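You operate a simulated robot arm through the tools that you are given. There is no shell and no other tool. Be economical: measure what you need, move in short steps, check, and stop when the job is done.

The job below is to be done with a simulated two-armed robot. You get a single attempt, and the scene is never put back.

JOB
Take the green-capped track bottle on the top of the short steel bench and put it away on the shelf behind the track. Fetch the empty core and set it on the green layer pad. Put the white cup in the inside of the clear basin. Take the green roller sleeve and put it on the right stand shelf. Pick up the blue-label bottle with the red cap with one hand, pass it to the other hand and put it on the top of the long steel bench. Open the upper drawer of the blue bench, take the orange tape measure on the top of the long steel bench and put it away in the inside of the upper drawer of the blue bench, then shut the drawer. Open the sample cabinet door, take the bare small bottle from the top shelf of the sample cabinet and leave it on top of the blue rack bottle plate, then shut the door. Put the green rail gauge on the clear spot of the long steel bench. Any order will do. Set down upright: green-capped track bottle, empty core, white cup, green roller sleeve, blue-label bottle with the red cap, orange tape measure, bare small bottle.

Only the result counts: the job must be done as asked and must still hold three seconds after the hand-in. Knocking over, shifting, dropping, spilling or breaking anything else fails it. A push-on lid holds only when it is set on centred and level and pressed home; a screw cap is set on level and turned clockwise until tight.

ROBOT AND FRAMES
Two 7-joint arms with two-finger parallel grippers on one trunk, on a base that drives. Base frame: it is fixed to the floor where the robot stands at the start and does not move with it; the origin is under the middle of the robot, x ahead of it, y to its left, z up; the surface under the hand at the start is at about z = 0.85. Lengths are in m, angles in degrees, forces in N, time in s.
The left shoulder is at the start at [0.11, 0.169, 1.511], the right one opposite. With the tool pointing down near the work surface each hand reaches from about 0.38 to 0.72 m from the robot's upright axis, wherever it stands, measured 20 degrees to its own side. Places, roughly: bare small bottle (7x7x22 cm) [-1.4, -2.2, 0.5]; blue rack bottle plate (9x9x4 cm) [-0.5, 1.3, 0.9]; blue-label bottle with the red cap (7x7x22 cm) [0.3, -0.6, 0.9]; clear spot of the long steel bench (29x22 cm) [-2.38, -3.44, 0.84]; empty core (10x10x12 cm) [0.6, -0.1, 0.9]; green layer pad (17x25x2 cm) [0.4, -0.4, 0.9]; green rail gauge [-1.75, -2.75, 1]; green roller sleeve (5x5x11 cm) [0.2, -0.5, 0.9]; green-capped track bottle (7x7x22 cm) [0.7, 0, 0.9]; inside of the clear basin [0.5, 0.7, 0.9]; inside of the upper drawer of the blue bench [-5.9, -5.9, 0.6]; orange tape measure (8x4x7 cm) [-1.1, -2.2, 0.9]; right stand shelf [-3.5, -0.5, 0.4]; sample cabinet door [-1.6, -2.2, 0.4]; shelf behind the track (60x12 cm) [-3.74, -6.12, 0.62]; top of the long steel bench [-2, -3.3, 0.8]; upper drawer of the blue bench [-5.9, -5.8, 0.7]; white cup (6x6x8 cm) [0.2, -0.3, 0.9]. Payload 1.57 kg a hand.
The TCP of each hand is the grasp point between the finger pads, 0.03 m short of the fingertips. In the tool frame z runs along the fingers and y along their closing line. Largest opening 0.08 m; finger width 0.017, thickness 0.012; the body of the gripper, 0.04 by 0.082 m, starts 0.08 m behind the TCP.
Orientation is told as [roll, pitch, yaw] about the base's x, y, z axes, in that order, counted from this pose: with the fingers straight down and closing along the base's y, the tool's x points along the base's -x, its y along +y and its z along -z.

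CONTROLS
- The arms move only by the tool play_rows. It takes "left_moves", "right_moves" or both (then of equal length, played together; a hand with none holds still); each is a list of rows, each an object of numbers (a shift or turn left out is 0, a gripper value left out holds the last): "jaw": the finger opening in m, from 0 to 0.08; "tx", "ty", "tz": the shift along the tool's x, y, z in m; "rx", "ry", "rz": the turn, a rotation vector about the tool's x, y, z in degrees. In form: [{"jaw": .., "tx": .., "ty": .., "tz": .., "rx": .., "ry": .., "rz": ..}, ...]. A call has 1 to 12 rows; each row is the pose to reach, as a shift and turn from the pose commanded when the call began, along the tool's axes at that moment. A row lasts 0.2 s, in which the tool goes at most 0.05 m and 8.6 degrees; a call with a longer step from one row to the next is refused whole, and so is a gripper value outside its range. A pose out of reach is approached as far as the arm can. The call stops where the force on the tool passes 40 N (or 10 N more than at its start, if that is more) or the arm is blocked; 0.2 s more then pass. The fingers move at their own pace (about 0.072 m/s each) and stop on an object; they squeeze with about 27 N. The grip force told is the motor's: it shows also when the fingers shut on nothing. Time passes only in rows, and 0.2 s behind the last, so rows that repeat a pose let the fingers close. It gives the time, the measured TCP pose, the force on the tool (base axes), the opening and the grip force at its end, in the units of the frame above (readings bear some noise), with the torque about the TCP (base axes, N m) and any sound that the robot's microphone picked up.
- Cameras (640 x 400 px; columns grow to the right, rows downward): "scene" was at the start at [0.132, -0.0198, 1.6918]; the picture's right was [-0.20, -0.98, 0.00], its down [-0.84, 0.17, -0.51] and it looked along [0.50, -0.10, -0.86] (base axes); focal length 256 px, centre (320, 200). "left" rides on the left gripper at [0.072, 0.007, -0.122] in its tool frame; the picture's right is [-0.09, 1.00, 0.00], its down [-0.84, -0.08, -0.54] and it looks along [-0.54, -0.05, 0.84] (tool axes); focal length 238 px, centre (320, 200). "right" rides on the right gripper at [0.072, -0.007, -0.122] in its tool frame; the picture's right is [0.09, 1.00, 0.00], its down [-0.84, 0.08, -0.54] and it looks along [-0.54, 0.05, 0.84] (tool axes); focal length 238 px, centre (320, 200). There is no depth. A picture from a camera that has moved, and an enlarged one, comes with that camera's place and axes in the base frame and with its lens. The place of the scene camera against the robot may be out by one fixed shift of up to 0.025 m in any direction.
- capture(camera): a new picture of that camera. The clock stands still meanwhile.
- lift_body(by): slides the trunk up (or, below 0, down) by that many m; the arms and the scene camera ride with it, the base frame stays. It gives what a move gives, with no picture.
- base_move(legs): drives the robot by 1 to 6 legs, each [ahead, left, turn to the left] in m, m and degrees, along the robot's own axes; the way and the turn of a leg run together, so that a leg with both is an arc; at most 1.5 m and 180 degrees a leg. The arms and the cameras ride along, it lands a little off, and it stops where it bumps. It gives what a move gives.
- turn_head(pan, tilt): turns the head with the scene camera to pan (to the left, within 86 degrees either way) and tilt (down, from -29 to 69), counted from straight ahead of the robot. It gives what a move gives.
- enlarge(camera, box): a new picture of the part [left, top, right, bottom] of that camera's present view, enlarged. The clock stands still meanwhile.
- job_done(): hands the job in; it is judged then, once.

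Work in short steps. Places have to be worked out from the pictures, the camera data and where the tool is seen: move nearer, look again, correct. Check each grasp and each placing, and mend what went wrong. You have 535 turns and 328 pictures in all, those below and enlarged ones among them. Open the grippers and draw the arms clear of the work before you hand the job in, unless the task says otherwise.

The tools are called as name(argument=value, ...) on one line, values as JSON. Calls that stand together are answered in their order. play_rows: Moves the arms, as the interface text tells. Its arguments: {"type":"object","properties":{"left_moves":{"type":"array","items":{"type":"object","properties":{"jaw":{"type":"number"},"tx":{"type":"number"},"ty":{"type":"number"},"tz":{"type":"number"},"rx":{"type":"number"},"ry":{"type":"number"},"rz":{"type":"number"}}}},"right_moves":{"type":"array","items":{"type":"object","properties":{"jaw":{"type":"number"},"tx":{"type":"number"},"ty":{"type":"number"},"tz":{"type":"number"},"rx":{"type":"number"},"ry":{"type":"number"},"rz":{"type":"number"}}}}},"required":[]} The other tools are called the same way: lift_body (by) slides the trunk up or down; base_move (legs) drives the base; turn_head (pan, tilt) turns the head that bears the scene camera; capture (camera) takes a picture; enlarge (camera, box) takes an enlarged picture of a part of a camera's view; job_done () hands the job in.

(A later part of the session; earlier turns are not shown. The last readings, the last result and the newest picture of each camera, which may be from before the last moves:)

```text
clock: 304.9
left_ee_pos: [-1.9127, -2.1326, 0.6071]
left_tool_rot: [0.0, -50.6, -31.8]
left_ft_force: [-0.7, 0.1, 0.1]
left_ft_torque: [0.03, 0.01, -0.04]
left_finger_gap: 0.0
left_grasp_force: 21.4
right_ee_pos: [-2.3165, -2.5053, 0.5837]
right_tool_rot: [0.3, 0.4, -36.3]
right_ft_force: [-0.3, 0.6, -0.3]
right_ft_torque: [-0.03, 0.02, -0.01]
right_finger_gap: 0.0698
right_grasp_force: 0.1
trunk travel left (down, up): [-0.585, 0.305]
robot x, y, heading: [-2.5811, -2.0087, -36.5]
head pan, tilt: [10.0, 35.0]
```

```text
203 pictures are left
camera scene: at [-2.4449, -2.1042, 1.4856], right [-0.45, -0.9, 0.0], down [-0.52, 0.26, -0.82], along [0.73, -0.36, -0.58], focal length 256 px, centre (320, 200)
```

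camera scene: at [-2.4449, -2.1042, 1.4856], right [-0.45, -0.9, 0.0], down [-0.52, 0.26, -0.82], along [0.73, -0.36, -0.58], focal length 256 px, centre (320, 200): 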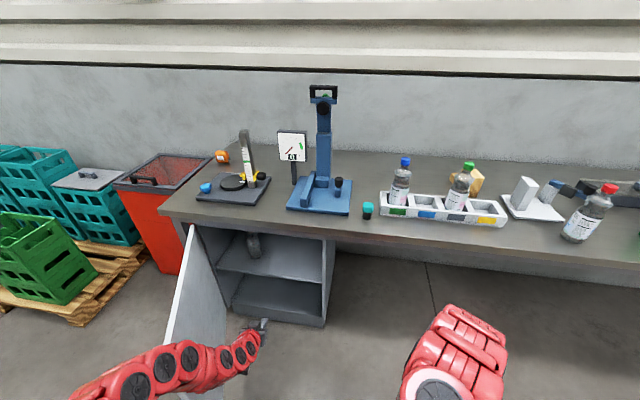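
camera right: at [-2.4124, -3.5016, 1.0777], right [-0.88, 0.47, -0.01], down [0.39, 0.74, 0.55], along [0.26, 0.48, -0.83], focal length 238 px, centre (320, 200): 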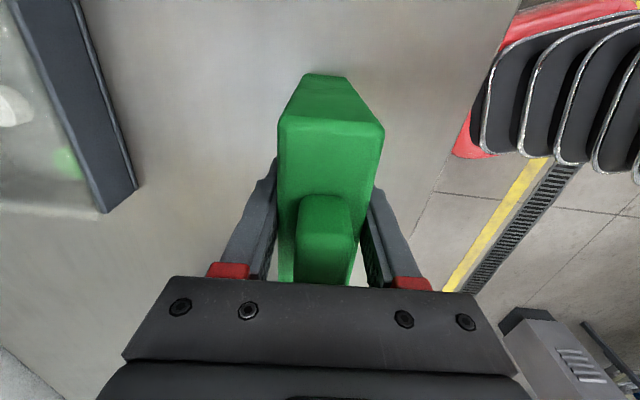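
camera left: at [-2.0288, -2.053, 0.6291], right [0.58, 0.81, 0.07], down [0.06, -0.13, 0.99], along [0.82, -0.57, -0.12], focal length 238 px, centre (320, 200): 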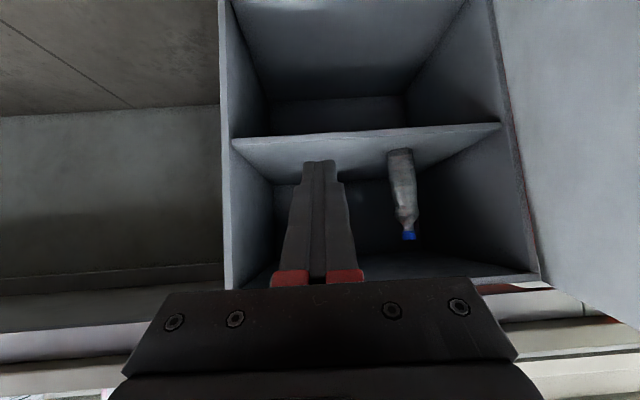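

The door is wide open and only one bottle stands on the top shelf, at about W(0.165,-2.633), base z≈0.45. I'll open the left hand, square its yaw, lower the trunk 7 cm and drive toward it, stopping 12 cm short.

play_rows(left_moves=[{"rx": 3.7, "rz": 3.05, "jaw": 0.08}, {"rx": 3.7, "rz": 3.05}, {"rx": 3.7, "rz": 3.05}])

lift_body(by=-0.07)

base_move(legs=[[0.15, 0.22, 0], [0.15, 0, 0]])

capture(camera="left")

capture(camera="scene")

```text
clock: 305.7
left_ee_pos: [-1.9156, -2.1312, 0.6094]
left_tool_rot: [0.1, -50.8, -36.8]
left_ft_force: [-0.7, 0.6, -0.2]
left_ft_torque: [-0.01, 0.02, 0.04]
left_finger_gap: 0.0801
left_grasp_force: 0.1
right_ee_pos: [-2.3175, -2.5046, 0.5853]
right_tool_rot: [0.3, 0.1, -36.4]
right_ft_force: [0.0, 0.4, 0.3]
right_ft_torque: [0.0, 0.02, -0.01]
right_finger_gap: 0.0699
right_grasp_force: 0.1
trunk travel left (down, up): [-0.585, 0.305]
robot x, y, heading: [-2.5817, -2.0064, -36.7]
head pan, tilt: [10.0, 35.0]
```

```text
clock: 306.8
left_ee_pos: [-1.9161, -2.1318, 0.5409]
left_tool_rot: [0.2, -50.8, -36.6]
left_ft_force: [-0.1, 0.3, 0.7]
left_ft_torque: [0.02, 0.0, 0.05]
left_finger_gap: 0.0802
left_grasp_force: 0.0
right_ee_pos: [-2.3177, -2.5036, 0.5151]
right_tool_rot: [0.4, 0.1, -36.4]
right_ft_force: [-0.6, -0.1, 0.2]
right_ft_torque: [0.0, 0.0, 0.02]
right_finger_gap: 0.0702
right_grasp_force: 0.2
trunk travel left (down, up): [-0.515, 0.375]
robot x, y, heading: [-2.5816, -2.0113, -36.7]
head pan, tilt: [10.0, 35.0]
```

```text
clock: 309.7
left_ee_pos: [-1.5416, -2.1316, 0.5388]
left_tool_rot: [0.1, -50.8, -36.8]
left_ft_force: [0.2, -0.1, 0.7]
left_ft_torque: [-0.01, 0.01, -0.01]
left_finger_gap: 0.0801
left_grasp_force: 0.1
right_ee_pos: [-1.9438, -2.5019, 0.5149]
right_tool_rot: [0.4, 0.2, -36.4]
right_ft_force: [0.1, 0.0, -0.8]
right_ft_torque: [0.02, -0.01, 0.03]
right_finger_gap: 0.0701
right_grasp_force: 0.0
trunk travel left (down, up): [-0.515, 0.375]
robot x, y, heading: [-2.208, -2.0057, -36.7]
head pan, tilt: [10.0, 35.0]
```

```text
202 pictures are left
camera left: at [-1.6489, -2.042, 0.5601], right [0.64, 0.76, 0.07], down [0.04, -0.13, 0.99], along [0.77, -0.63, -0.11], focal length 238 px, centre (320, 200)
```

left: 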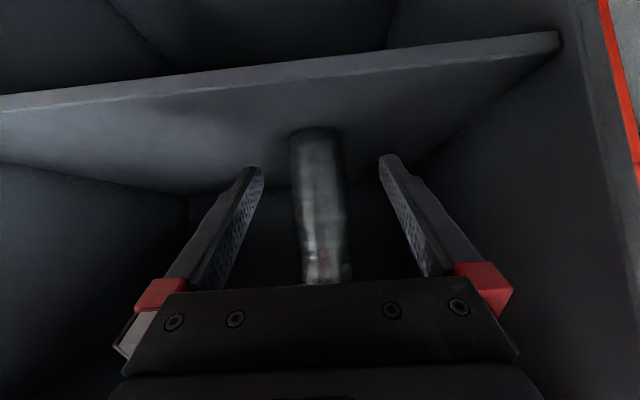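

```text
201 pictures are left
camera scene: at [-2.0755, -2.1004, 1.4154], right [-0.45, -0.89, 0.0], down [-0.51, 0.26, -0.82], along [0.73, -0.37, -0.57], focal length 256 px, centre (320, 200)
```

scene: 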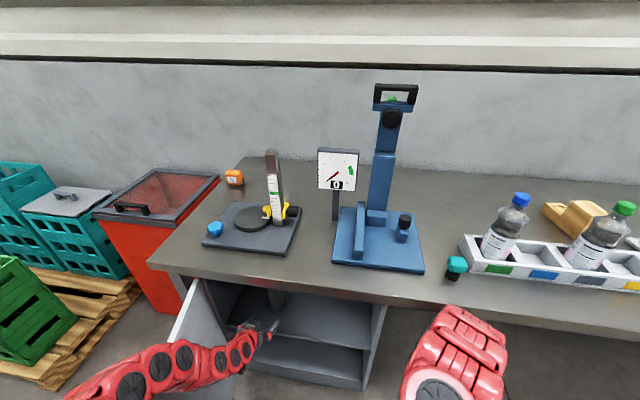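

Bottle centred between the fingers, about 14 cm ahead. I'll advance 13 cm with the base, check and close.

base_move(legs=[[0.13, 0, 0]])

capture(camera="left")

```text
clock: 310.9
left_ee_pos: [-1.4943, -2.1839, 0.5498]
left_tool_rot: [-0.2, -51.9, -37.9]
left_ft_force: [0.0, -0.3, -0.7]
left_ft_torque: [0.04, -0.04, -0.01]
left_finger_gap: 0.0802
left_grasp_force: 0.0
right_ee_pos: [-1.9296, -2.5109, 0.5115]
right_tool_rot: [1.6, 3.7, -37.1]
right_ft_force: [-0.4, -0.4, -0.5]
right_ft_torque: [0.01, -0.02, 0.0]
right_finger_gap: 0.0702
right_grasp_force: 0.0
trunk travel left (down, up): [-0.515, 0.375]
robot x, y, heading: [-2.1504, -2.0512, -38.0]
head pan, tilt: [10.0, 35.0]
stopped in leg 1: the robot was blocked; the commanded pose is now the measured one
```

```text
200 pictures are left
camera left: at [-1.6015, -2.0916, 0.5685], right [0.66, 0.75, 0.07], down [0.03, -0.11, 0.99], along [0.75, -0.65, -0.09], focal length 238 px, centre (320, 200)
```

left: 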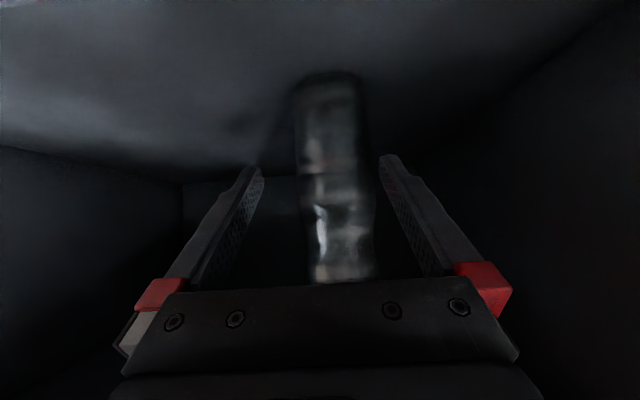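

The base stopped 6 cm early (likely an arm at the bench edge). I'll make the rest with the left arm: 7 cm forward and 1.2 cm sideways.

play_rows(left_moves=[{"ty": 0.006, "tz": 0.0, "tx": 0.0}, {"ty": 0.012, "tz": 0.014, "tx": -0.011}, {"ty": 0.012, "tz": 0.03, "tx": -0.024}, {"ty": 0.012, "tz": 0.045, "tx": -0.035}, {"ty": 0.012, "tz": 0.0567, "tx": -0.0444}])

capture(camera="left")

```text
clock: 312.1
left_ee_pos: [-1.4291, -2.2175, 0.55]
left_tool_rot: [-0.4, -51.9, -37.7]
left_ft_force: [-0.9, 0.5, 1.1]
left_ft_torque: [-0.02, -0.03, -0.01]
left_finger_gap: 0.0799
left_grasp_force: 0.1
right_ee_pos: [-1.9289, -2.5122, 0.5106]
right_tool_rot: [1.6, 3.6, -37.0]
right_ft_force: [0.2, -0.1, 0.0]
right_ft_torque: [0.01, 0.01, -0.01]
right_finger_gap: 0.0701
right_grasp_force: 0.1
trunk travel left (down, up): [-0.515, 0.375]
robot x, y, heading: [-2.1513, -2.0497, -37.9]
head pan, tilt: [10.0, 35.0]
```

```text
199 pictures are left
camera left: at [-1.5357, -2.1257, 0.5685], right [0.66, 0.75, 0.07], down [0.03, -0.11, 0.99], along [0.75, -0.65, -0.09], focal length 238 px, centre (320, 200)
```

left: 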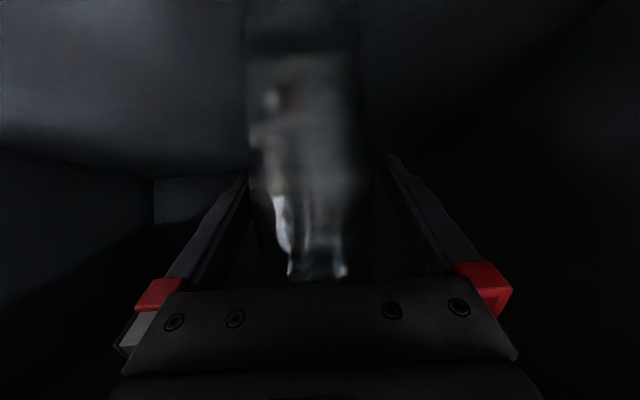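

The bottle is at the grasp point, 8 mm toward the left finger. I'll trim and close.

play_rows(left_moves=[{"ty": -0.008}, {"ty": -0.008, "jaw": 0.0}, {"ty": -0.008}, {"ty": -0.008}, {"ty": -0.008}])

capture(camera="left")

```text
clock: 313.2
left_ee_pos: [-1.4325, -2.2238, 0.5507]
left_tool_rot: [-0.1, -52.1, -37.8]
left_ft_force: [1.9, -0.1, 0.9]
left_ft_torque: [-0.1, -0.12, 0.02]
left_finger_gap: 0.0644
left_grasp_force: 26.9
right_ee_pos: [-1.9296, -2.5115, 0.5113]
right_tool_rot: [1.6, 3.7, -37.0]
right_ft_force: [1.2, 1.1, -0.1]
right_ft_torque: [-0.01, 0.0, -0.02]
right_finger_gap: 0.0701
right_grasp_force: 0.0
trunk travel left (down, up): [-0.515, 0.375]
robot x, y, heading: [-2.1508, -2.0527, -38.0]
head pan, tilt: [10.0, 35.0]
```

```text
198 pictures are left
camera left: at [-1.5404, -2.1326, 0.5694], right [0.66, 0.75, 0.07], down [0.02, -0.11, 0.99], along [0.75, -0.65, -0.09], focal length 238 px, centre (320, 200)
```

left: 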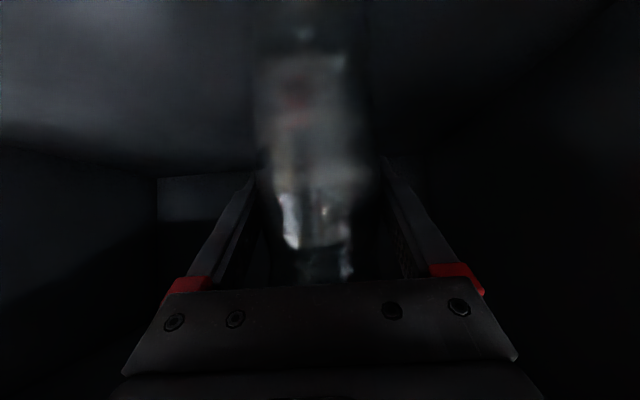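

Gripped (64 mm). I'll lift 2.5 cm and back straight out.

play_rows(left_moves=[{"tx": -0.01, "tz": -0.0078}, {"tx": -0.0197, "tz": -0.0154}, {"tx": -0.0197, "tz": -0.0154}])

base_move(legs=[[-0.2, -0.02, 1.2]])

base_move(legs=[[-0.3, 0, 0]])

capture(camera="left")

capture(camera="scene")

```text
clock: 314.1
left_ee_pos: [-1.4338, -2.2239, 0.5761]
left_tool_rot: [-0.3, -52.0, -37.8]
left_ft_force: [-0.5, -1.0, -5.9]
left_ft_torque: [-0.06, -0.06, 0.0]
left_finger_gap: 0.0644
left_grasp_force: 26.4
right_ee_pos: [-1.9297, -2.5131, 0.5114]
right_tool_rot: [1.6, 3.6, -37.0]
right_ft_force: [0.4, 0.0, 0.1]
right_ft_torque: [-0.01, -0.01, 0.0]
right_finger_gap: 0.0702
right_grasp_force: 0.0
trunk travel left (down, up): [-0.515, 0.375]
robot x, y, heading: [-2.147, -2.0509, -37.8]
head pan, tilt: [10.0, 35.0]
```

```text
clock: 315.7
left_ee_pos: [-1.5946, -2.1118, 0.5626]
left_tool_rot: [0.1, -50.9, -36.8]
left_ft_force: [-0.2, -0.6, -4.5]
left_ft_torque: [-0.05, -0.03, 0.01]
left_finger_gap: 0.0643
left_grasp_force: 26.4
right_ee_pos: [-2.085, -2.408, 0.5019]
right_tool_rot: [1.7, 4.5, -35.9]
right_ft_force: [-0.1, -0.8, 0.4]
right_ft_torque: [0.03, 0.02, -0.02]
right_finger_gap: 0.07
right_grasp_force: 0.0
trunk travel left (down, up): [-0.515, 0.375]
robot x, y, heading: [-2.3247, -1.9469, -36.7]
head pan, tilt: [10.0, 35.0]
```

```text
clock: 317.7
left_ee_pos: [-1.8358, -1.9323, 0.5627]
left_tool_rot: [0.1, -50.9, -36.9]
left_ft_force: [0.1, -0.1, -5.0]
left_ft_torque: [-0.05, -0.06, -0.01]
left_finger_gap: 0.064
left_grasp_force: 26.8
right_ee_pos: [-2.3246, -2.2312, 0.5016]
right_tool_rot: [1.7, 4.6, -35.9]
right_ft_force: [0.1, 0.5, 0.4]
right_ft_torque: [0.0, -0.02, 0.01]
right_finger_gap: 0.0702
right_grasp_force: 0.1
trunk travel left (down, up): [-0.515, 0.375]
robot x, y, heading: [-2.5617, -1.7685, -36.8]
head pan, tilt: [10.0, 35.0]
```

```text
197 pictures are left
camera left: at [-1.9435, -1.8435, 0.5845], right [0.64, 0.76, 0.07], down [0.04, -0.13, 0.99], along [0.76, -0.64, -0.11], focal length 238 px, centre (320, 200)
```

left: 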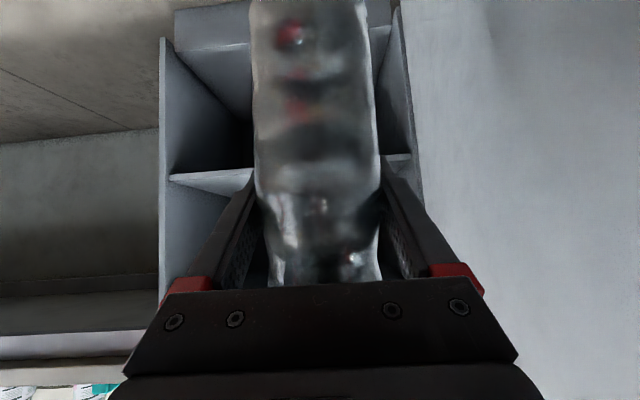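

```text
196 pictures are left
camera scene: at [-2.4282, -1.8649, 1.4157], right [-0.45, -0.89, 0.0], down [-0.52, 0.26, -0.82], along [0.73, -0.37, -0.58], focal length 256 px, centre (320, 200)
```

scene: 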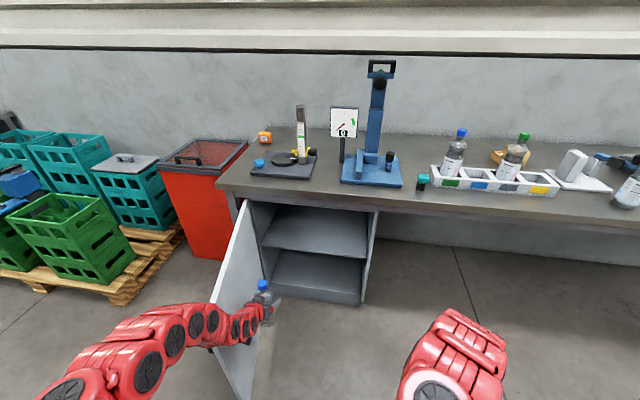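

The bottle is out. To close the door I'll extend the right hand forward (pitched) and pull the left hand with the bottle back.

play_rows(right_moves=[{"rx": 1.7, "ry": -7.8, "tx": -0.02, "jaw": 0.0}, {"rx": 1.7, "ry": -15.6, "tx": -0.05}, {"rx": 1.7, "ry": -23.4, "tx": -0.08}, {"rx": 1.7, "ry": -31.2, "tx": -0.11}, {"rx": 1.7, "ry": -39, "tx": -0.14}, {"rx": 1.7, "ry": -46.8, "tx": -0.17}, {"rx": 1.7, "ry": -54, "tx": -0.2}], left_moves=[{"tz": -0.02, "tx": 0.016}, {"tz": -0.04, "tx": 0.032}, {"tz": -0.06, "tx": 0.048}, {"tz": -0.08, "tx": 0.064}, {"tz": -0.1, "tx": 0.08}, {"tz": -0.117, "tx": 0.094}, {"tz": -0.117, "tx": 0.094}])

```text
clock: 319.3
left_ee_pos: [-1.9067, -1.852, 0.5344]
left_tool_rot: [0.1, -51.1, -36.9]
left_ft_force: [-0.4, 1.2, -5.0]
left_ft_torque: [-0.03, -0.08, 0.02]
left_finger_gap: 0.0644
left_grasp_force: 26.8
left hand out of reach, approached as far as the arm can: row 2, 3, 4, 5, 6, 7
right_ee_pos: [-2.1652, -2.3479, 0.4889]
right_tool_rot: [0.4, -49.5, -37.0]
right_ft_force: [0.4, 0.0, -0.1]
right_ft_torque: [0.01, 0.04, 0.02]
right_finger_gap: 0.0
right_grasp_force: 21.0
right hand out of reach, approached as far as the arm can: row 1, 2, 3
trunk travel left (down, up): [-0.515, 0.375]
robot x, y, heading: [-2.5666, -1.7689, -36.7]
head pan, tilt: [10.0, 35.0]
```

The right hand now leads by 8 cm. I'll go around the open door: back, left past its edge, then forward so the right hand is on its outer side.

base_move(legs=[[-0.32, 0, 0], [0, 1.05, 0]])

turn_head(pan=-20, tilt=40)

capture(camera="scene")

```text
clock: 321.3
left_ee_pos: [-2.134, -1.6882, 0.5297]
left_tool_rot: [0.1, -50.6, -37.0]
left_ft_force: [0.3, 0.2, -5.5]
left_ft_torque: [-0.09, -0.07, 0.01]
left_finger_gap: 0.0641
left_grasp_force: 27.3
right_ee_pos: [-2.3919, -2.1822, 0.4851]
right_tool_rot: [0.6, -49.3, -37.2]
right_ft_force: [0.0, -0.2, -0.1]
right_ft_torque: [0.03, -0.01, 0.0]
right_finger_gap: 0.0
right_grasp_force: 21.3
trunk travel left (down, up): [-0.515, 0.375]
robot x, y, heading: [-2.7926, -1.5963, -36.7]
head pan, tilt: [10.0, 35.0]
stopped in leg 1: the robot was blocked; the commanded pose is now the measured one
```

```text
clock: 322.3
left_ee_pos: [-2.1339, -1.6893, 0.5312]
left_tool_rot: [0.1, -50.8, -36.9]
left_ft_force: [-0.1, -0.2, -5.2]
left_ft_torque: [-0.04, -0.08, 0.01]
left_finger_gap: 0.0642
left_grasp_force: 27.0
right_ee_pos: [-2.3945, -2.1801, 0.4879]
right_tool_rot: [0.4, -49.4, -37.3]
right_ft_force: [-0.3, -1.1, 0.3]
right_ft_torque: [-0.05, 0.0, 0.01]
right_finger_gap: 0.0
right_grasp_force: 21.1
trunk travel left (down, up): [-0.515, 0.375]
robot x, y, heading: [-2.7943, -1.604, -36.7]
head pan, tilt: [-20.0, 40.0]
```

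```text
195 pictures are left
camera scene: at [-2.6999, -1.7217, 1.4098], right [-0.84, -0.55, 0.0], down [-0.35, 0.53, -0.77], along [0.42, -0.64, -0.64], focal length 256 px, centre (320, 200)
```

scene: 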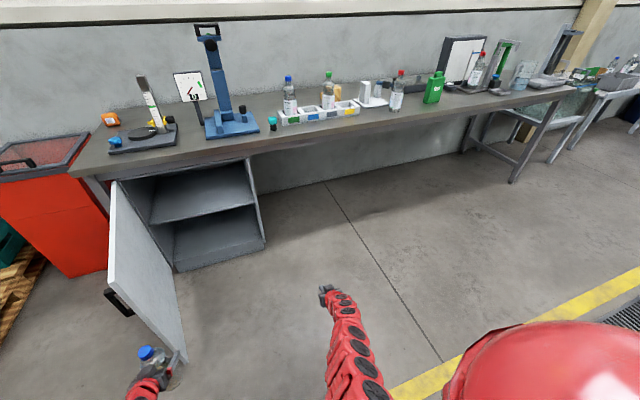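

The base backed into the turntable; there's no room behind. I'll instead raise the trunk so that both hands pass above the door (top ≈0.78), then shift left over it.

lift_body(by=0.37)

base_move(legs=[[0.22, 0, 0], [0, 1.05, 0]])

capture(camera="scene")

```text
clock: 325.8
left_ee_pos: [-2.1342, -1.6881, 0.9012]
left_tool_rot: [0.0, -50.6, -36.9]
left_ft_force: [0.4, -0.3, -5.2]
left_ft_torque: [-0.06, -0.08, 0.02]
left_finger_gap: 0.0644
left_grasp_force: 27.1
right_ee_pos: [-2.394, -2.1801, 0.8572]
right_tool_rot: [0.4, -49.5, -37.2]
right_ft_force: [-0.8, 0.4, -0.3]
right_ft_torque: [-0.01, -0.03, -0.01]
right_finger_gap: 0.0
right_grasp_force: 21.4
trunk travel left (down, up): [-0.885, 0.005]
robot x, y, heading: [-2.792, -1.6029, -36.6]
head pan, tilt: [-20.0, 40.0]
```

```text
clock: 332.5
left_ee_pos: [-1.3577, -0.9506, 0.8984]
left_tool_rot: [0.2, -50.6, -33.2]
left_ft_force: [1.4, 3.0, -7.8]
left_ft_torque: [-0.18, -0.14, -0.07]
left_finger_gap: 0.0644
left_grasp_force: 27.0
right_ee_pos: [-1.5835, -1.461, 0.855]
right_tool_rot: [0.7, -49.3, -33.6]
right_ft_force: [3.0, 2.0, 0.9]
right_ft_torque: [-0.09, 0.19, -0.22]
right_finger_gap: 0.0
right_grasp_force: 21.6
trunk travel left (down, up): [-0.885, 0.005]
robot x, y, heading: [-2.0218, -0.9049, -32.9]
head pan, tilt: [-20.0, 40.0]
```

```text
194 pictures are left
camera scene: at [-1.9152, -1.0257, 1.7779], right [-0.8, -0.6, 0.0], down [-0.39, 0.51, -0.77], along [0.46, -0.61, -0.64], focal length 256 px, centre (320, 200)
```

scene: 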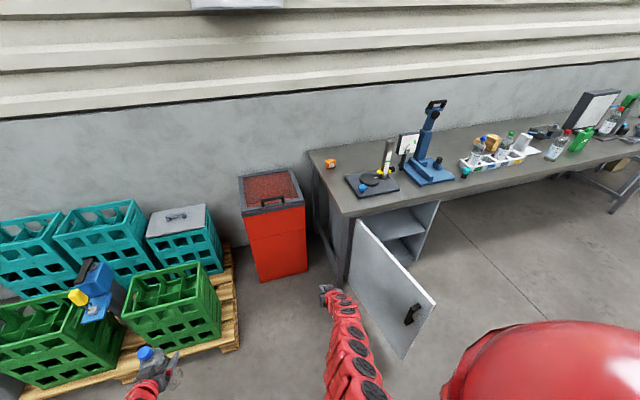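

I'm on the outer side; the door is about 77° open. I'll lower the trunk again and slide right so that the right hand swings the door.

lift_body(by=-0.35)

base_move(legs=[[0, -0.4, -3.7]])

base_move(legs=[[0, -0.3, 0]])

capture(camera="scene")

```text
clock: 335.9
left_ee_pos: [-1.3572, -0.9481, 0.55]
left_tool_rot: [0.1, -50.6, -33.2]
left_ft_force: [-0.7, 0.3, -5.1]
left_ft_torque: [-0.05, -0.05, -0.02]
left_finger_gap: 0.0644
left_grasp_force: 27.1
right_ee_pos: [-1.5838, -1.4581, 0.506]
right_tool_rot: [0.7, -49.4, -33.4]
right_ft_force: [-0.3, 0.3, 0.8]
right_ft_torque: [0.02, 0.0, 0.01]
right_finger_gap: 0.0
right_grasp_force: 21.5
trunk travel left (down, up): [-0.535, 0.355]
robot x, y, heading: [-2.0227, -0.903, -32.9]
head pan, tilt: [-20.0, 40.0]
```

```text
clock: 338.4
left_ee_pos: [-1.5898, -1.317, 0.5488]
left_tool_rot: [0.1, -50.7, -36.1]
left_ft_force: [-0.5, 0.9, -4.8]
left_ft_torque: [-0.05, -0.03, 0.02]
left_finger_gap: 0.0645
left_grasp_force: 27.1
right_ee_pos: [-1.8429, -1.8158, 0.5055]
right_tool_rot: [0.6, -49.4, -36.4]
right_ft_force: [-0.1, 0.2, 0.3]
right_ft_torque: [-0.01, 0.0, 0.02]
right_finger_gap: 0.0
right_grasp_force: 21.8
trunk travel left (down, up): [-0.535, 0.355]
robot x, y, heading: [-2.2507, -1.2393, -35.9]
head pan, tilt: [-20.0, 40.0]
```

```text
clock: 340.5
left_ee_pos: [-1.7644, -1.557, 0.5488]
left_tool_rot: [0.1, -50.7, -35.9]
left_ft_force: [-0.2, 0.3, -5.1]
left_ft_torque: [-0.04, -0.05, -0.01]
left_finger_gap: 0.0643
left_grasp_force: 26.8
right_ee_pos: [-2.0154, -2.0578, 0.5046]
right_tool_rot: [0.6, -49.5, -36.2]
right_ft_force: [0.4, -0.6, -0.1]
right_ft_torque: [0.0, 0.0, 0.03]
right_finger_gap: 0.0
right_grasp_force: 21.4
trunk travel left (down, up): [-0.535, 0.355]
robot x, y, heading: [-2.4231, -1.4847, -35.7]
head pan, tilt: [-20.0, 40.0]
```

```text
193 pictures are left
camera scene: at [-2.3252, -1.6066, 1.428], right [-0.83, -0.56, 0.0], down [-0.36, 0.53, -0.77], along [0.43, -0.63, -0.64], focal length 256 px, centre (320, 200)
```

scene: 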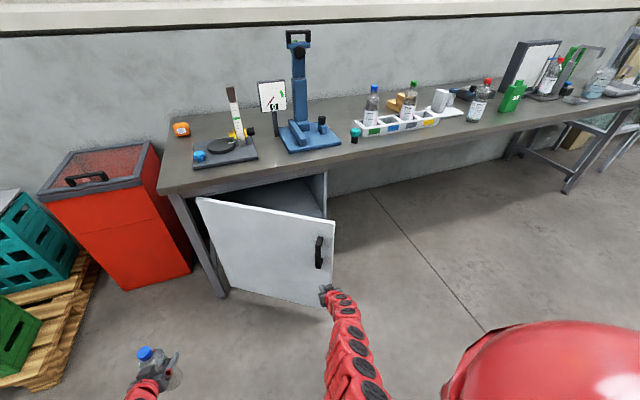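

The door is at about 35°. Now I'll push forward with the right hand to close it.

base_move(legs=[[0.2, 0.02, 0]])

base_move(legs=[[0.1, 0, 0]])

capture(camera="scene")

capture(camera="right")

```text
clock: 342.1
left_ee_pos: [-1.5886, -1.6621, 0.5487]
left_tool_rot: [0.1, -50.5, -35.9]
left_ft_force: [0.6, -0.1, -4.5]
left_ft_torque: [-0.08, -0.04, -0.06]
left_finger_gap: 0.0643
left_grasp_force: 27.2
right_ee_pos: [-1.8397, -2.1607, 0.5041]
right_tool_rot: [0.7, -49.2, -36.4]
right_ft_force: [0.7, 0.0, -0.1]
right_ft_torque: [0.0, 0.02, 0.02]
right_finger_gap: 0.0
right_grasp_force: 21.3
trunk travel left (down, up): [-0.535, 0.355]
robot x, y, heading: [-2.2467, -1.5824, -35.9]
head pan, tilt: [-20.0, 40.0]
```

```text
clock: 343.2
left_ee_pos: [-1.5095, -1.7174, 0.5505]
left_tool_rot: [0.1, -50.9, -35.9]
left_ft_force: [0.1, 0.1, -5.4]
left_ft_torque: [-0.05, -0.04, 0.01]
left_finger_gap: 0.0641
left_grasp_force: 27.0
right_ee_pos: [-1.7627, -2.2173, 0.5076]
right_tool_rot: [0.6, -49.5, -36.4]
right_ft_force: [0.5, -0.3, -0.1]
right_ft_torque: [0.01, 0.03, 0.02]
right_finger_gap: 0.0
right_grasp_force: 21.2
trunk travel left (down, up): [-0.535, 0.355]
robot x, y, heading: [-2.171, -1.6478, -35.8]
head pan, tilt: [-20.0, 40.0]
```

```text
192 pictures are left
camera scene: at [-2.0688, -1.7664, 1.4278], right [-0.83, -0.56, 0.0], down [-0.36, 0.53, -0.77], along [0.43, -0.63, -0.64], focal length 256 px, centre (320, 200)
```

scene: 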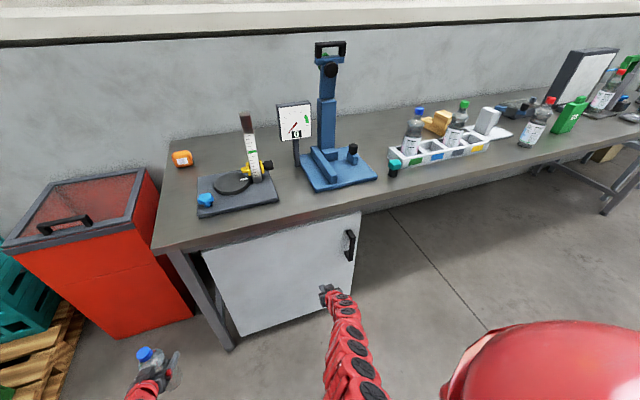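

```text
191 pictures are left
camera right: at [-1.8802, -2.141, 0.5318], right [0.54, 0.84, -0.06], down [0.15, -0.02, 0.99], along [0.83, -0.54, -0.14], focal length 238 px, centre (320, 200)
```

right: 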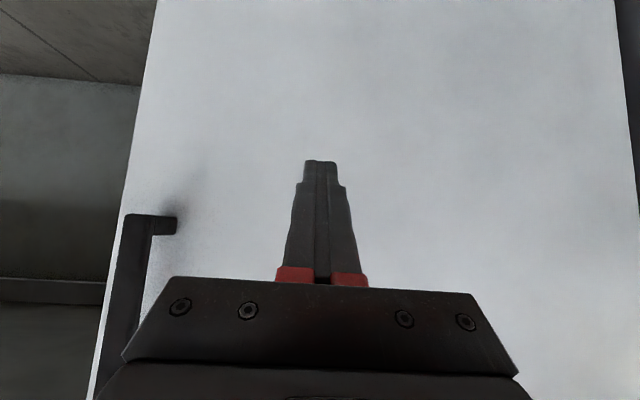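

Nearly shut. I'll push on with the arm until contact force shows the door is closed.

play_rows(right_moves=[{"tz": 0.015, "tx": -0.013}, {"tz": 0.03, "tx": -0.026}, {"tz": 0.046, "tx": -0.039}, {"tz": 0.061, "tx": -0.052}, {"tz": 0.076, "tx": -0.065}, {"tz": 0.084, "tx": -0.071}])

capture(camera="scene")

```text
clock: 344.6
left_ee_pos: [-1.5099, -1.7169, 0.5525]
left_tool_rot: [0.0, -50.8, -35.9]
left_ft_force: [-0.4, 0.4, -5.4]
left_ft_torque: [-0.05, -0.04, -0.04]
left_finger_gap: 0.0643
left_grasp_force: 27.2
right_ee_pos: [-1.7051, -2.2579, 0.5094]
right_tool_rot: [0.5, -49.6, -36.4]
right_ft_force: [-0.3, 1.2, -0.3]
right_ft_torque: [0.03, -0.01, 0.03]
right_finger_gap: 0.0
right_grasp_force: 20.8
right hand out of reach, approached as far as the arm can: row 4, 5, 6
trunk travel left (down, up): [-0.535, 0.355]
robot x, y, heading: [-2.1704, -1.6423, -35.6]
head pan, tilt: [-20.0, 40.0]
```

```text
190 pictures are left
camera scene: at [-2.07, -1.7657, 1.428], right [-0.83, -0.56, 0.0], down [-0.36, 0.53, -0.77], along [0.43, -0.63, -0.64], focal length 256 px, centre (320, 200)
```

scene: 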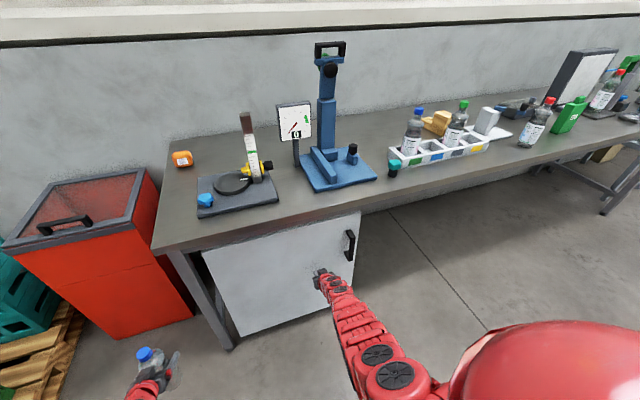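

Arm at full stretch with no force yet. I'll drive 6 cm forward to press the door.

base_move(legs=[[0.06, 0, 0]])

capture(camera="right")

```text
clock: 345.5
left_ee_pos: [-1.4892, -1.7356, 0.5524]
left_tool_rot: [-0.1, -51.0, -36.1]
left_ft_force: [-0.4, 0.0, -4.4]
left_ft_torque: [-0.06, -0.04, -0.02]
left_finger_gap: 0.0641
left_grasp_force: 27.0
right_ee_pos: [-1.6942, -2.2723, 0.5019]
right_tool_rot: [0.4, -48.8, -36.4]
right_ft_force: [-2.4, 0.2, -1.1]
right_ft_torque: [-0.1, -0.17, 0.01]
right_finger_gap: 0.0001
right_grasp_force: 21.9
trunk travel left (down, up): [-0.535, 0.355]
robot x, y, heading: [-2.1461, -1.6573, -36.1]
head pan, tilt: [-20.0, 40.0]
stopped in leg 1: the force on the tool passed its limit at 304 N (the readings are from after the stop); the commanded pose is now the measured one
```

```text
189 pictures are left
camera right: at [-1.8119, -2.1954, 0.5287], right [0.54, 0.84, -0.07], down [0.16, -0.02, 0.99], along [0.83, -0.54, -0.15], focal length 238 px, centre (320, 200)
```

right: 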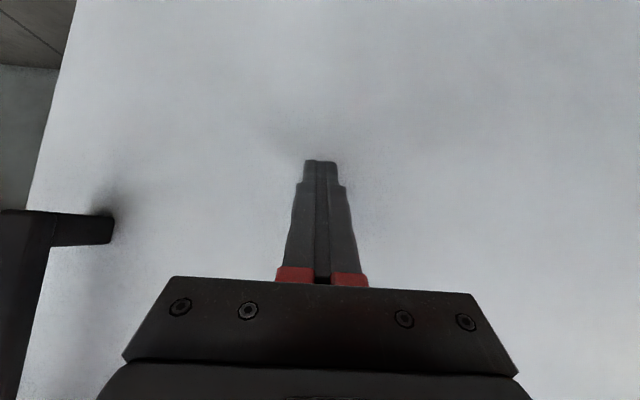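

The hard stop shows the door is shut. I'll back away and verify from the front.

base_move(legs=[[-0.35, 0, 0]])

turn_head(pan=-25, tilt=45)

capture(camera="scene")

```text
clock: 347.8
left_ee_pos: [-1.7751, -1.5264, 0.5513]
left_tool_rot: [0.1, -50.9, -36.1]
left_ft_force: [0.0, 0.1, -5.1]
left_ft_torque: [-0.03, -0.05, 0.0]
left_finger_gap: 0.0643
left_grasp_force: 26.5
right_ee_pos: [-1.9785, -2.0633, 0.501]
right_tool_rot: [0.5, -48.7, -36.3]
right_ft_force: [-0.6, 0.1, -0.5]
right_ft_torque: [0.02, -0.02, 0.0]
right_finger_gap: 0.0002
right_grasp_force: 21.6
trunk travel left (down, up): [-0.535, 0.355]
robot x, y, heading: [-2.4321, -1.453, -36.0]
head pan, tilt: [-20.0, 40.0]
```

```text
clock: 348.5
left_ee_pos: [-1.7752, -1.527, 0.5507]
left_tool_rot: [0.0, -51.0, -36.1]
left_ft_force: [-0.4, 0.2, -5.4]
left_ft_torque: [-0.08, -0.06, 0.0]
left_finger_gap: 0.0643
left_grasp_force: 27.2
right_ee_pos: [-1.9784, -2.0643, 0.5]
right_tool_rot: [0.4, -48.7, -36.3]
right_ft_force: [0.6, -0.8, -0.4]
right_ft_torque: [0.02, 0.0, 0.01]
right_finger_gap: 0.0001
right_grasp_force: 21.5
trunk travel left (down, up): [-0.535, 0.355]
robot x, y, heading: [-2.4375, -1.4497, -36.0]
head pan, tilt: [-25.0, 45.0]
```

```text
188 pictures are left
camera scene: at [-2.3425, -1.5748, 1.4207], right [-0.87, -0.49, 0.0], down [-0.34, 0.62, -0.71], along [0.34, -0.62, -0.71], focal length 256 px, centre (320, 200)
```

scene: 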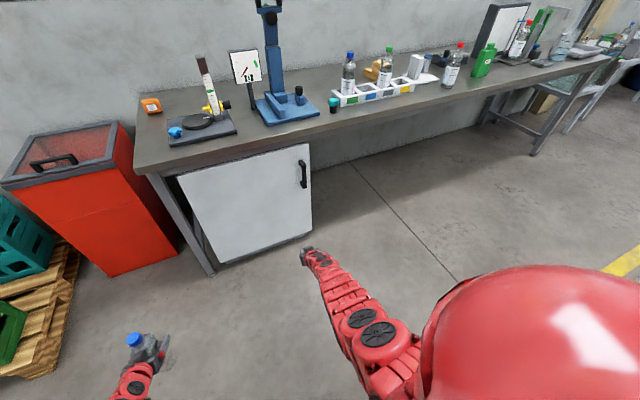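

The door is fully shut. Next I'll deliver the small bottle: raise the trunk, turn up the aisle and drive to the rack.

lift_body(by=0.35)

base_move(legs=[[0.2, 0, 0], [0, 0, 90], [1.4, 0, 0], [0.8, 0, 0]])

turn_head(pan=15, tilt=40)

capture(camera="scene")

```text
clock: 351.9
left_ee_pos: [-1.7756, -1.5277, 0.9019]
left_tool_rot: [0.0, -50.9, -36.1]
left_ft_force: [0.0, 1.0, -4.8]
left_ft_torque: [-0.04, -0.06, 0.01]
left_finger_gap: 0.0643
left_grasp_force: 27.0
right_ee_pos: [-1.9773, -2.0634, 0.8506]
right_tool_rot: [0.4, -48.7, -36.4]
right_ft_force: [0.1, -0.8, -0.2]
right_ft_torque: [0.02, 0.01, 0.01]
right_finger_gap: 0.0
right_grasp_force: 20.9
trunk travel left (down, up): [-0.885, 0.005]
robot x, y, heading: [-2.4357, -1.4468, -35.9]
head pan, tilt: [-25.0, 45.0]
```

```text
clock: 367.6
left_ee_pos: [-0.8476, 0.8165, 0.902]
left_tool_rot: [0.0, -50.9, 52.5]
left_ft_force: [0.2, -0.2, -5.5]
left_ft_torque: [0.03, -0.06, 0.0]
left_finger_gap: 0.0643
left_grasp_force: 26.9
right_ee_pos: [-0.3157, 0.6006, 0.8503]
right_tool_rot: [0.4, -48.6, 52.2]
right_ft_force: [-0.3, 0.6, 0.8]
right_ft_torque: [-0.02, 0.02, 0.0]
right_finger_gap: 0.0001
right_grasp_force: 20.8
trunk travel left (down, up): [-0.885, 0.005]
robot x, y, heading: [-0.9394, 0.1574, 52.7]
head pan, tilt: [-25.0, 45.0]
```

```text
clock: 368.7
left_ee_pos: [-0.8483, 0.816, 0.9011]
left_tool_rot: [0.0, -50.9, 52.4]
left_ft_force: [0.1, 0.4, -5.1]
left_ft_torque: [0.05, -0.03, 0.0]
left_finger_gap: 0.0642
left_grasp_force: 27.3
right_ee_pos: [-0.3163, 0.601, 0.8504]
right_tool_rot: [0.3, -48.7, 52.1]
right_ft_force: [0.4, 0.1, -0.2]
right_ft_torque: [0.01, -0.04, -0.06]
right_finger_gap: 0.0
right_grasp_force: 21.2
trunk travel left (down, up): [-0.885, 0.005]
robot x, y, heading: [-0.9436, 0.1613, 52.8]
head pan, tilt: [15.0, 40.0]
```

```text
187 pictures are left
camera scene: at [-0.8738, 0.2966, 1.778], right [0.92, -0.38, 0.0], down [-0.24, -0.59, -0.77], along [0.29, 0.71, -0.64], focal length 256 px, centre (320, 200)
```

scene: 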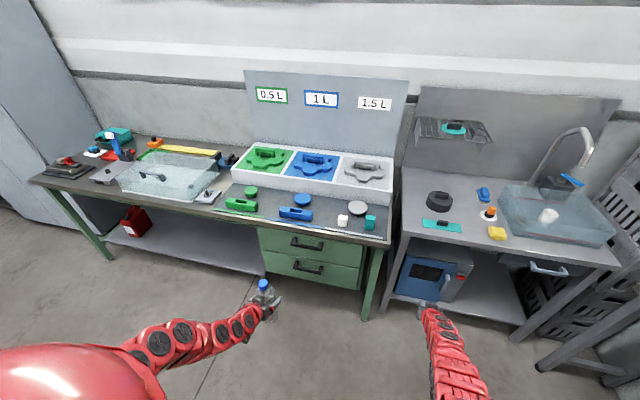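

The cup is still upright in the basin. The listed plate position matches the blue disc in front of the rack; I'll zoom in on it.

enlarge(camera="scene", box=[220, 130, 400, 245])

```text
3.48 times, centred on (310, 188) of scene
camera zoom: at [-0.8738, 0.2966, 1.778], right [0.92, -0.38, 0.0], down [-0.24, -0.59, -0.77], along [0.29, 0.71, -0.64], focal length 890 px, centre (355, 244)
```

zoom: 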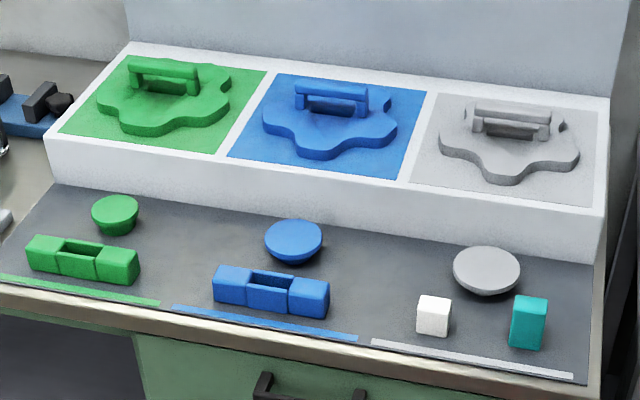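

The blue plate is a 9 cm disc at about base (-0.568,1.316). First I'll retract the right hand to vertical, then drive 0.45 ahead and 0.08 left.

play_rows(right_moves=[{"tz": -0.026, "tx": 0.023, "ry": 6}, {"tz": -0.052, "tx": 0.046, "ry": 12}, {"tz": -0.078, "tx": 0.07, "ry": 18}, {"tz": -0.105, "tx": 0.093, "ry": 24}, {"tz": -0.131, "tx": 0.116, "ry": 30}, {"tz": -0.158, "tx": 0.139, "ry": 36}, {"tz": -0.184, "tx": 0.162, "ry": 42}, {"tz": -0.21, "tx": 0.185, "ry": 48.7}])

base_move(legs=[[0.42, 0.08, 0]])

turn_head(pan=10, tilt=50)

capture(camera="scene")

capture(camera="left")

```text
clock: 370.5
left_ee_pos: [-0.847, 0.8145, 0.9029]
left_tool_rot: [0.2, -50.9, 52.4]
left_ft_force: [-0.2, 0.0, -5.1]
left_ft_torque: [0.05, -0.06, 0.01]
left_finger_gap: 0.0641
left_grasp_force: 27.2
right_ee_pos: [-0.4784, 0.3804, 0.8454]
right_tool_rot: [0.4, 0.2, 52.3]
right_ft_force: [0.3, 0.2, 0.0]
right_ft_torque: [-0.01, 0.05, 0.0]
right_finger_gap: 0.0
right_grasp_force: 21.5
right hand out of reach, approached as far as the arm can: row 7, 8
trunk travel left (down, up): [-0.885, 0.005]
robot x, y, heading: [-0.941, 0.162, 52.4]
head pan, tilt: [15.0, 40.0]
```

```text
clock: 373.1
left_ee_pos: [-0.6621, 1.1969, 0.9023]
left_tool_rot: [0.0, -50.9, 52.7]
left_ft_force: [0.0, 0.0, -4.8]
left_ft_torque: [0.1, -0.08, 0.02]
left_finger_gap: 0.0598
left_grasp_force: 27.1
right_ee_pos: [-0.2936, 0.7628, 0.8458]
right_tool_rot: [0.3, 0.1, 52.7]
right_ft_force: [0.1, 0.4, -0.4]
right_ft_torque: [-0.03, 0.0, 0.01]
right_finger_gap: 0.0
right_grasp_force: 21.8
trunk travel left (down, up): [-0.885, 0.005]
robot x, y, heading: [-0.7523, 0.5381, 53.1]
head pan, tilt: [15.0, 40.0]
```

```text
clock: 373.8
left_ee_pos: [-0.6633, 1.1958, 0.902]
left_tool_rot: [0.0, -51.0, 52.9]
left_ft_force: [0.3, -0.6, -4.8]
left_ft_torque: [0.19, -0.09, -0.02]
left_finger_gap: 0.06
left_grasp_force: 27.0
right_ee_pos: [-0.2925, 0.7626, 0.8442]
right_tool_rot: [0.3, 0.1, 52.7]
right_ft_force: [-1.1, -0.4, -0.1]
right_ft_torque: [-0.04, 0.01, -0.03]
right_finger_gap: 0.0
right_grasp_force: 21.4
trunk travel left (down, up): [-0.885, 0.005]
robot x, y, heading: [-0.7505, 0.5373, 52.9]
head pan, tilt: [10.0, 50.0]
```

```text
185 pictures are left
camera scene: at [-0.6828, 0.6668, 1.7638], right [0.89, -0.45, 0.0], down [-0.35, -0.68, -0.64], along [0.29, 0.57, -0.77], focal length 256 px, centre (320, 200)
```

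scene: 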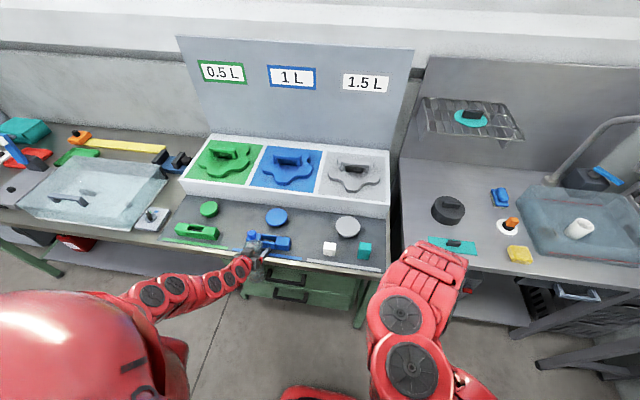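

```text
184 pictures are left
camera left: at [-0.7528, 1.0894, 0.9224], right [-0.76, 0.65, 0.07], down [0.13, 0.04, 0.99], along [0.64, 0.76, -0.11], focal length 238 px, centre (320, 200)
```

left: 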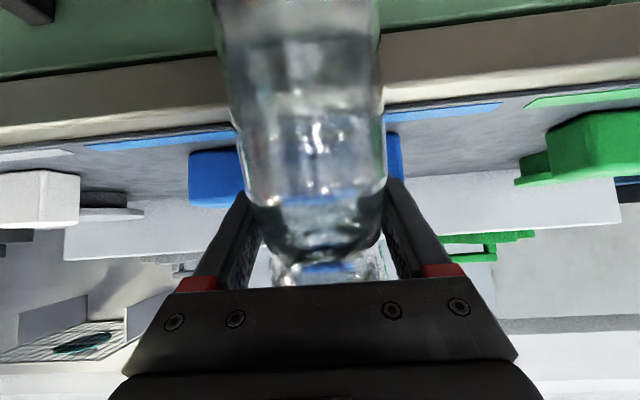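

The bottle's bottom was lower than the table and it got pushed at the table edge. I'll back off at once and inspect.

base_move(legs=[[-0.2, 0, 0]])

capture(camera="left")

capture(camera="scene")

```text
clock: 375.4
left_ee_pos: [-0.7835, 1.0355, 0.9012]
left_tool_rot: [-0.1, -50.8, 53.0]
left_ft_force: [-0.3, 0.4, -5.9]
left_ft_torque: [0.11, -0.05, 0.01]
left_finger_gap: 0.0597
left_grasp_force: 26.8
right_ee_pos: [-0.4123, 0.6034, 0.8441]
right_tool_rot: [0.2, 0.2, 52.9]
right_ft_force: [-0.3, 0.3, 0.2]
right_ft_torque: [0.03, 0.0, 0.01]
right_finger_gap: 0.0004
right_grasp_force: 21.6
trunk travel left (down, up): [-0.885, 0.005]
robot x, y, heading: [-0.8725, 0.378, 53.1]
head pan, tilt: [10.0, 50.0]
```

```text
183 pictures are left
camera left: at [-0.8744, 0.9291, 0.9221], right [-0.76, 0.65, 0.07], down [0.13, 0.04, 0.99], along [0.64, 0.76, -0.11], focal length 238 px, centre (320, 200)
```

left: 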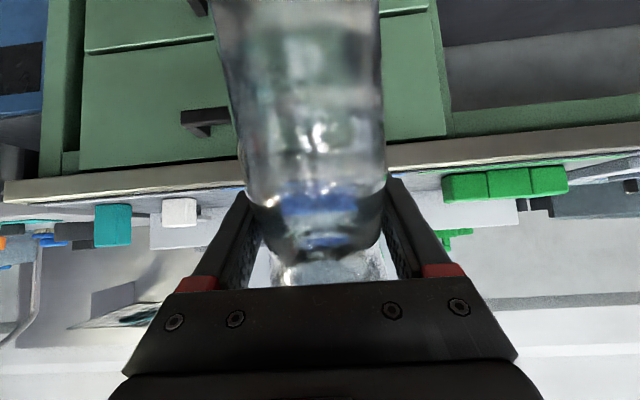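

```text
182 pictures are left
camera scene: at [-0.8035, 0.507, 1.7636], right [0.89, -0.45, 0.0], down [-0.35, -0.68, -0.64], along [0.29, 0.57, -0.77], focal length 256 px, centre (320, 200)
```

scene: 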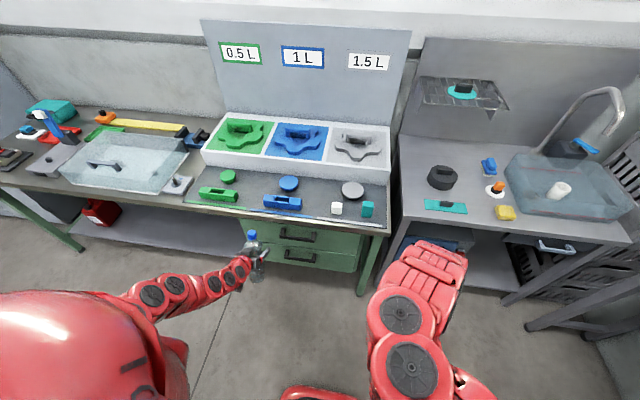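

enlarge(camera="scene", box=[200, 210, 300, 300])

turn_head(pan=60, tilt=50)

capture(camera="scene")

```text
4.44 times, centred on (250, 255) of scene
camera zoom: at [-0.8035, 0.507, 1.7636], right [0.89, -0.45, 0.0], down [-0.35, -0.68, -0.64], along [0.29, 0.57, -0.77], focal length 1137 px, centre (631, -44)
```

zoom: 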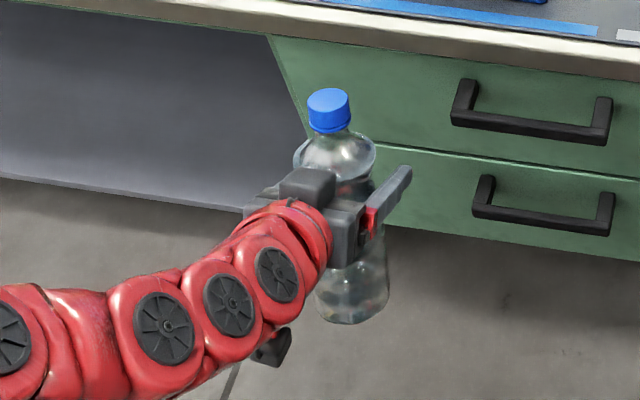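

```text
clock: 376.6
left_ee_pos: [-0.7857, 1.0351, 0.9021]
left_tool_rot: [-0.1, -51.0, 52.9]
left_ft_force: [0.2, 0.8, -5.7]
left_ft_torque: [0.15, -0.09, -0.01]
left_finger_gap: 0.0594
left_grasp_force: 27.7
right_ee_pos: [-0.414, 0.6037, 0.8452]
right_tool_rot: [0.3, 0.1, 52.9]
right_ft_force: [0.8, -0.2, 0.0]
right_ft_torque: [0.01, 0.04, 0.02]
right_finger_gap: 0.0
right_grasp_force: 21.2
trunk travel left (down, up): [-0.885, 0.005]
robot x, y, heading: [-0.8729, 0.3796, 53.0]
head pan, tilt: [60.0, 50.0]
```

```text
180 pictures are left
camera scene: at [-0.8696, 0.5077, 1.7638], right [0.92, 0.39, 0.0], down [0.3, -0.71, -0.64], along [-0.25, 0.59, -0.77], focal length 256 px, centre (320, 200)
```

scene: 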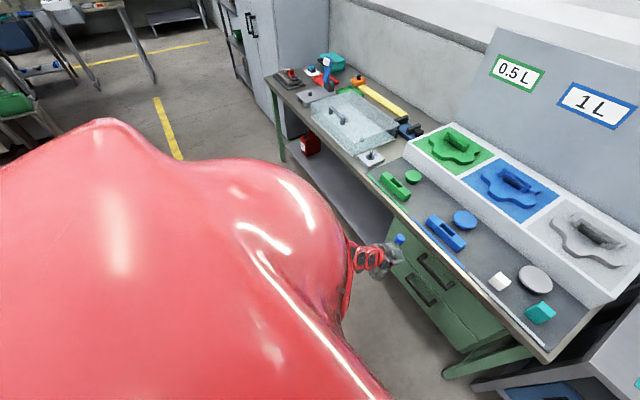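

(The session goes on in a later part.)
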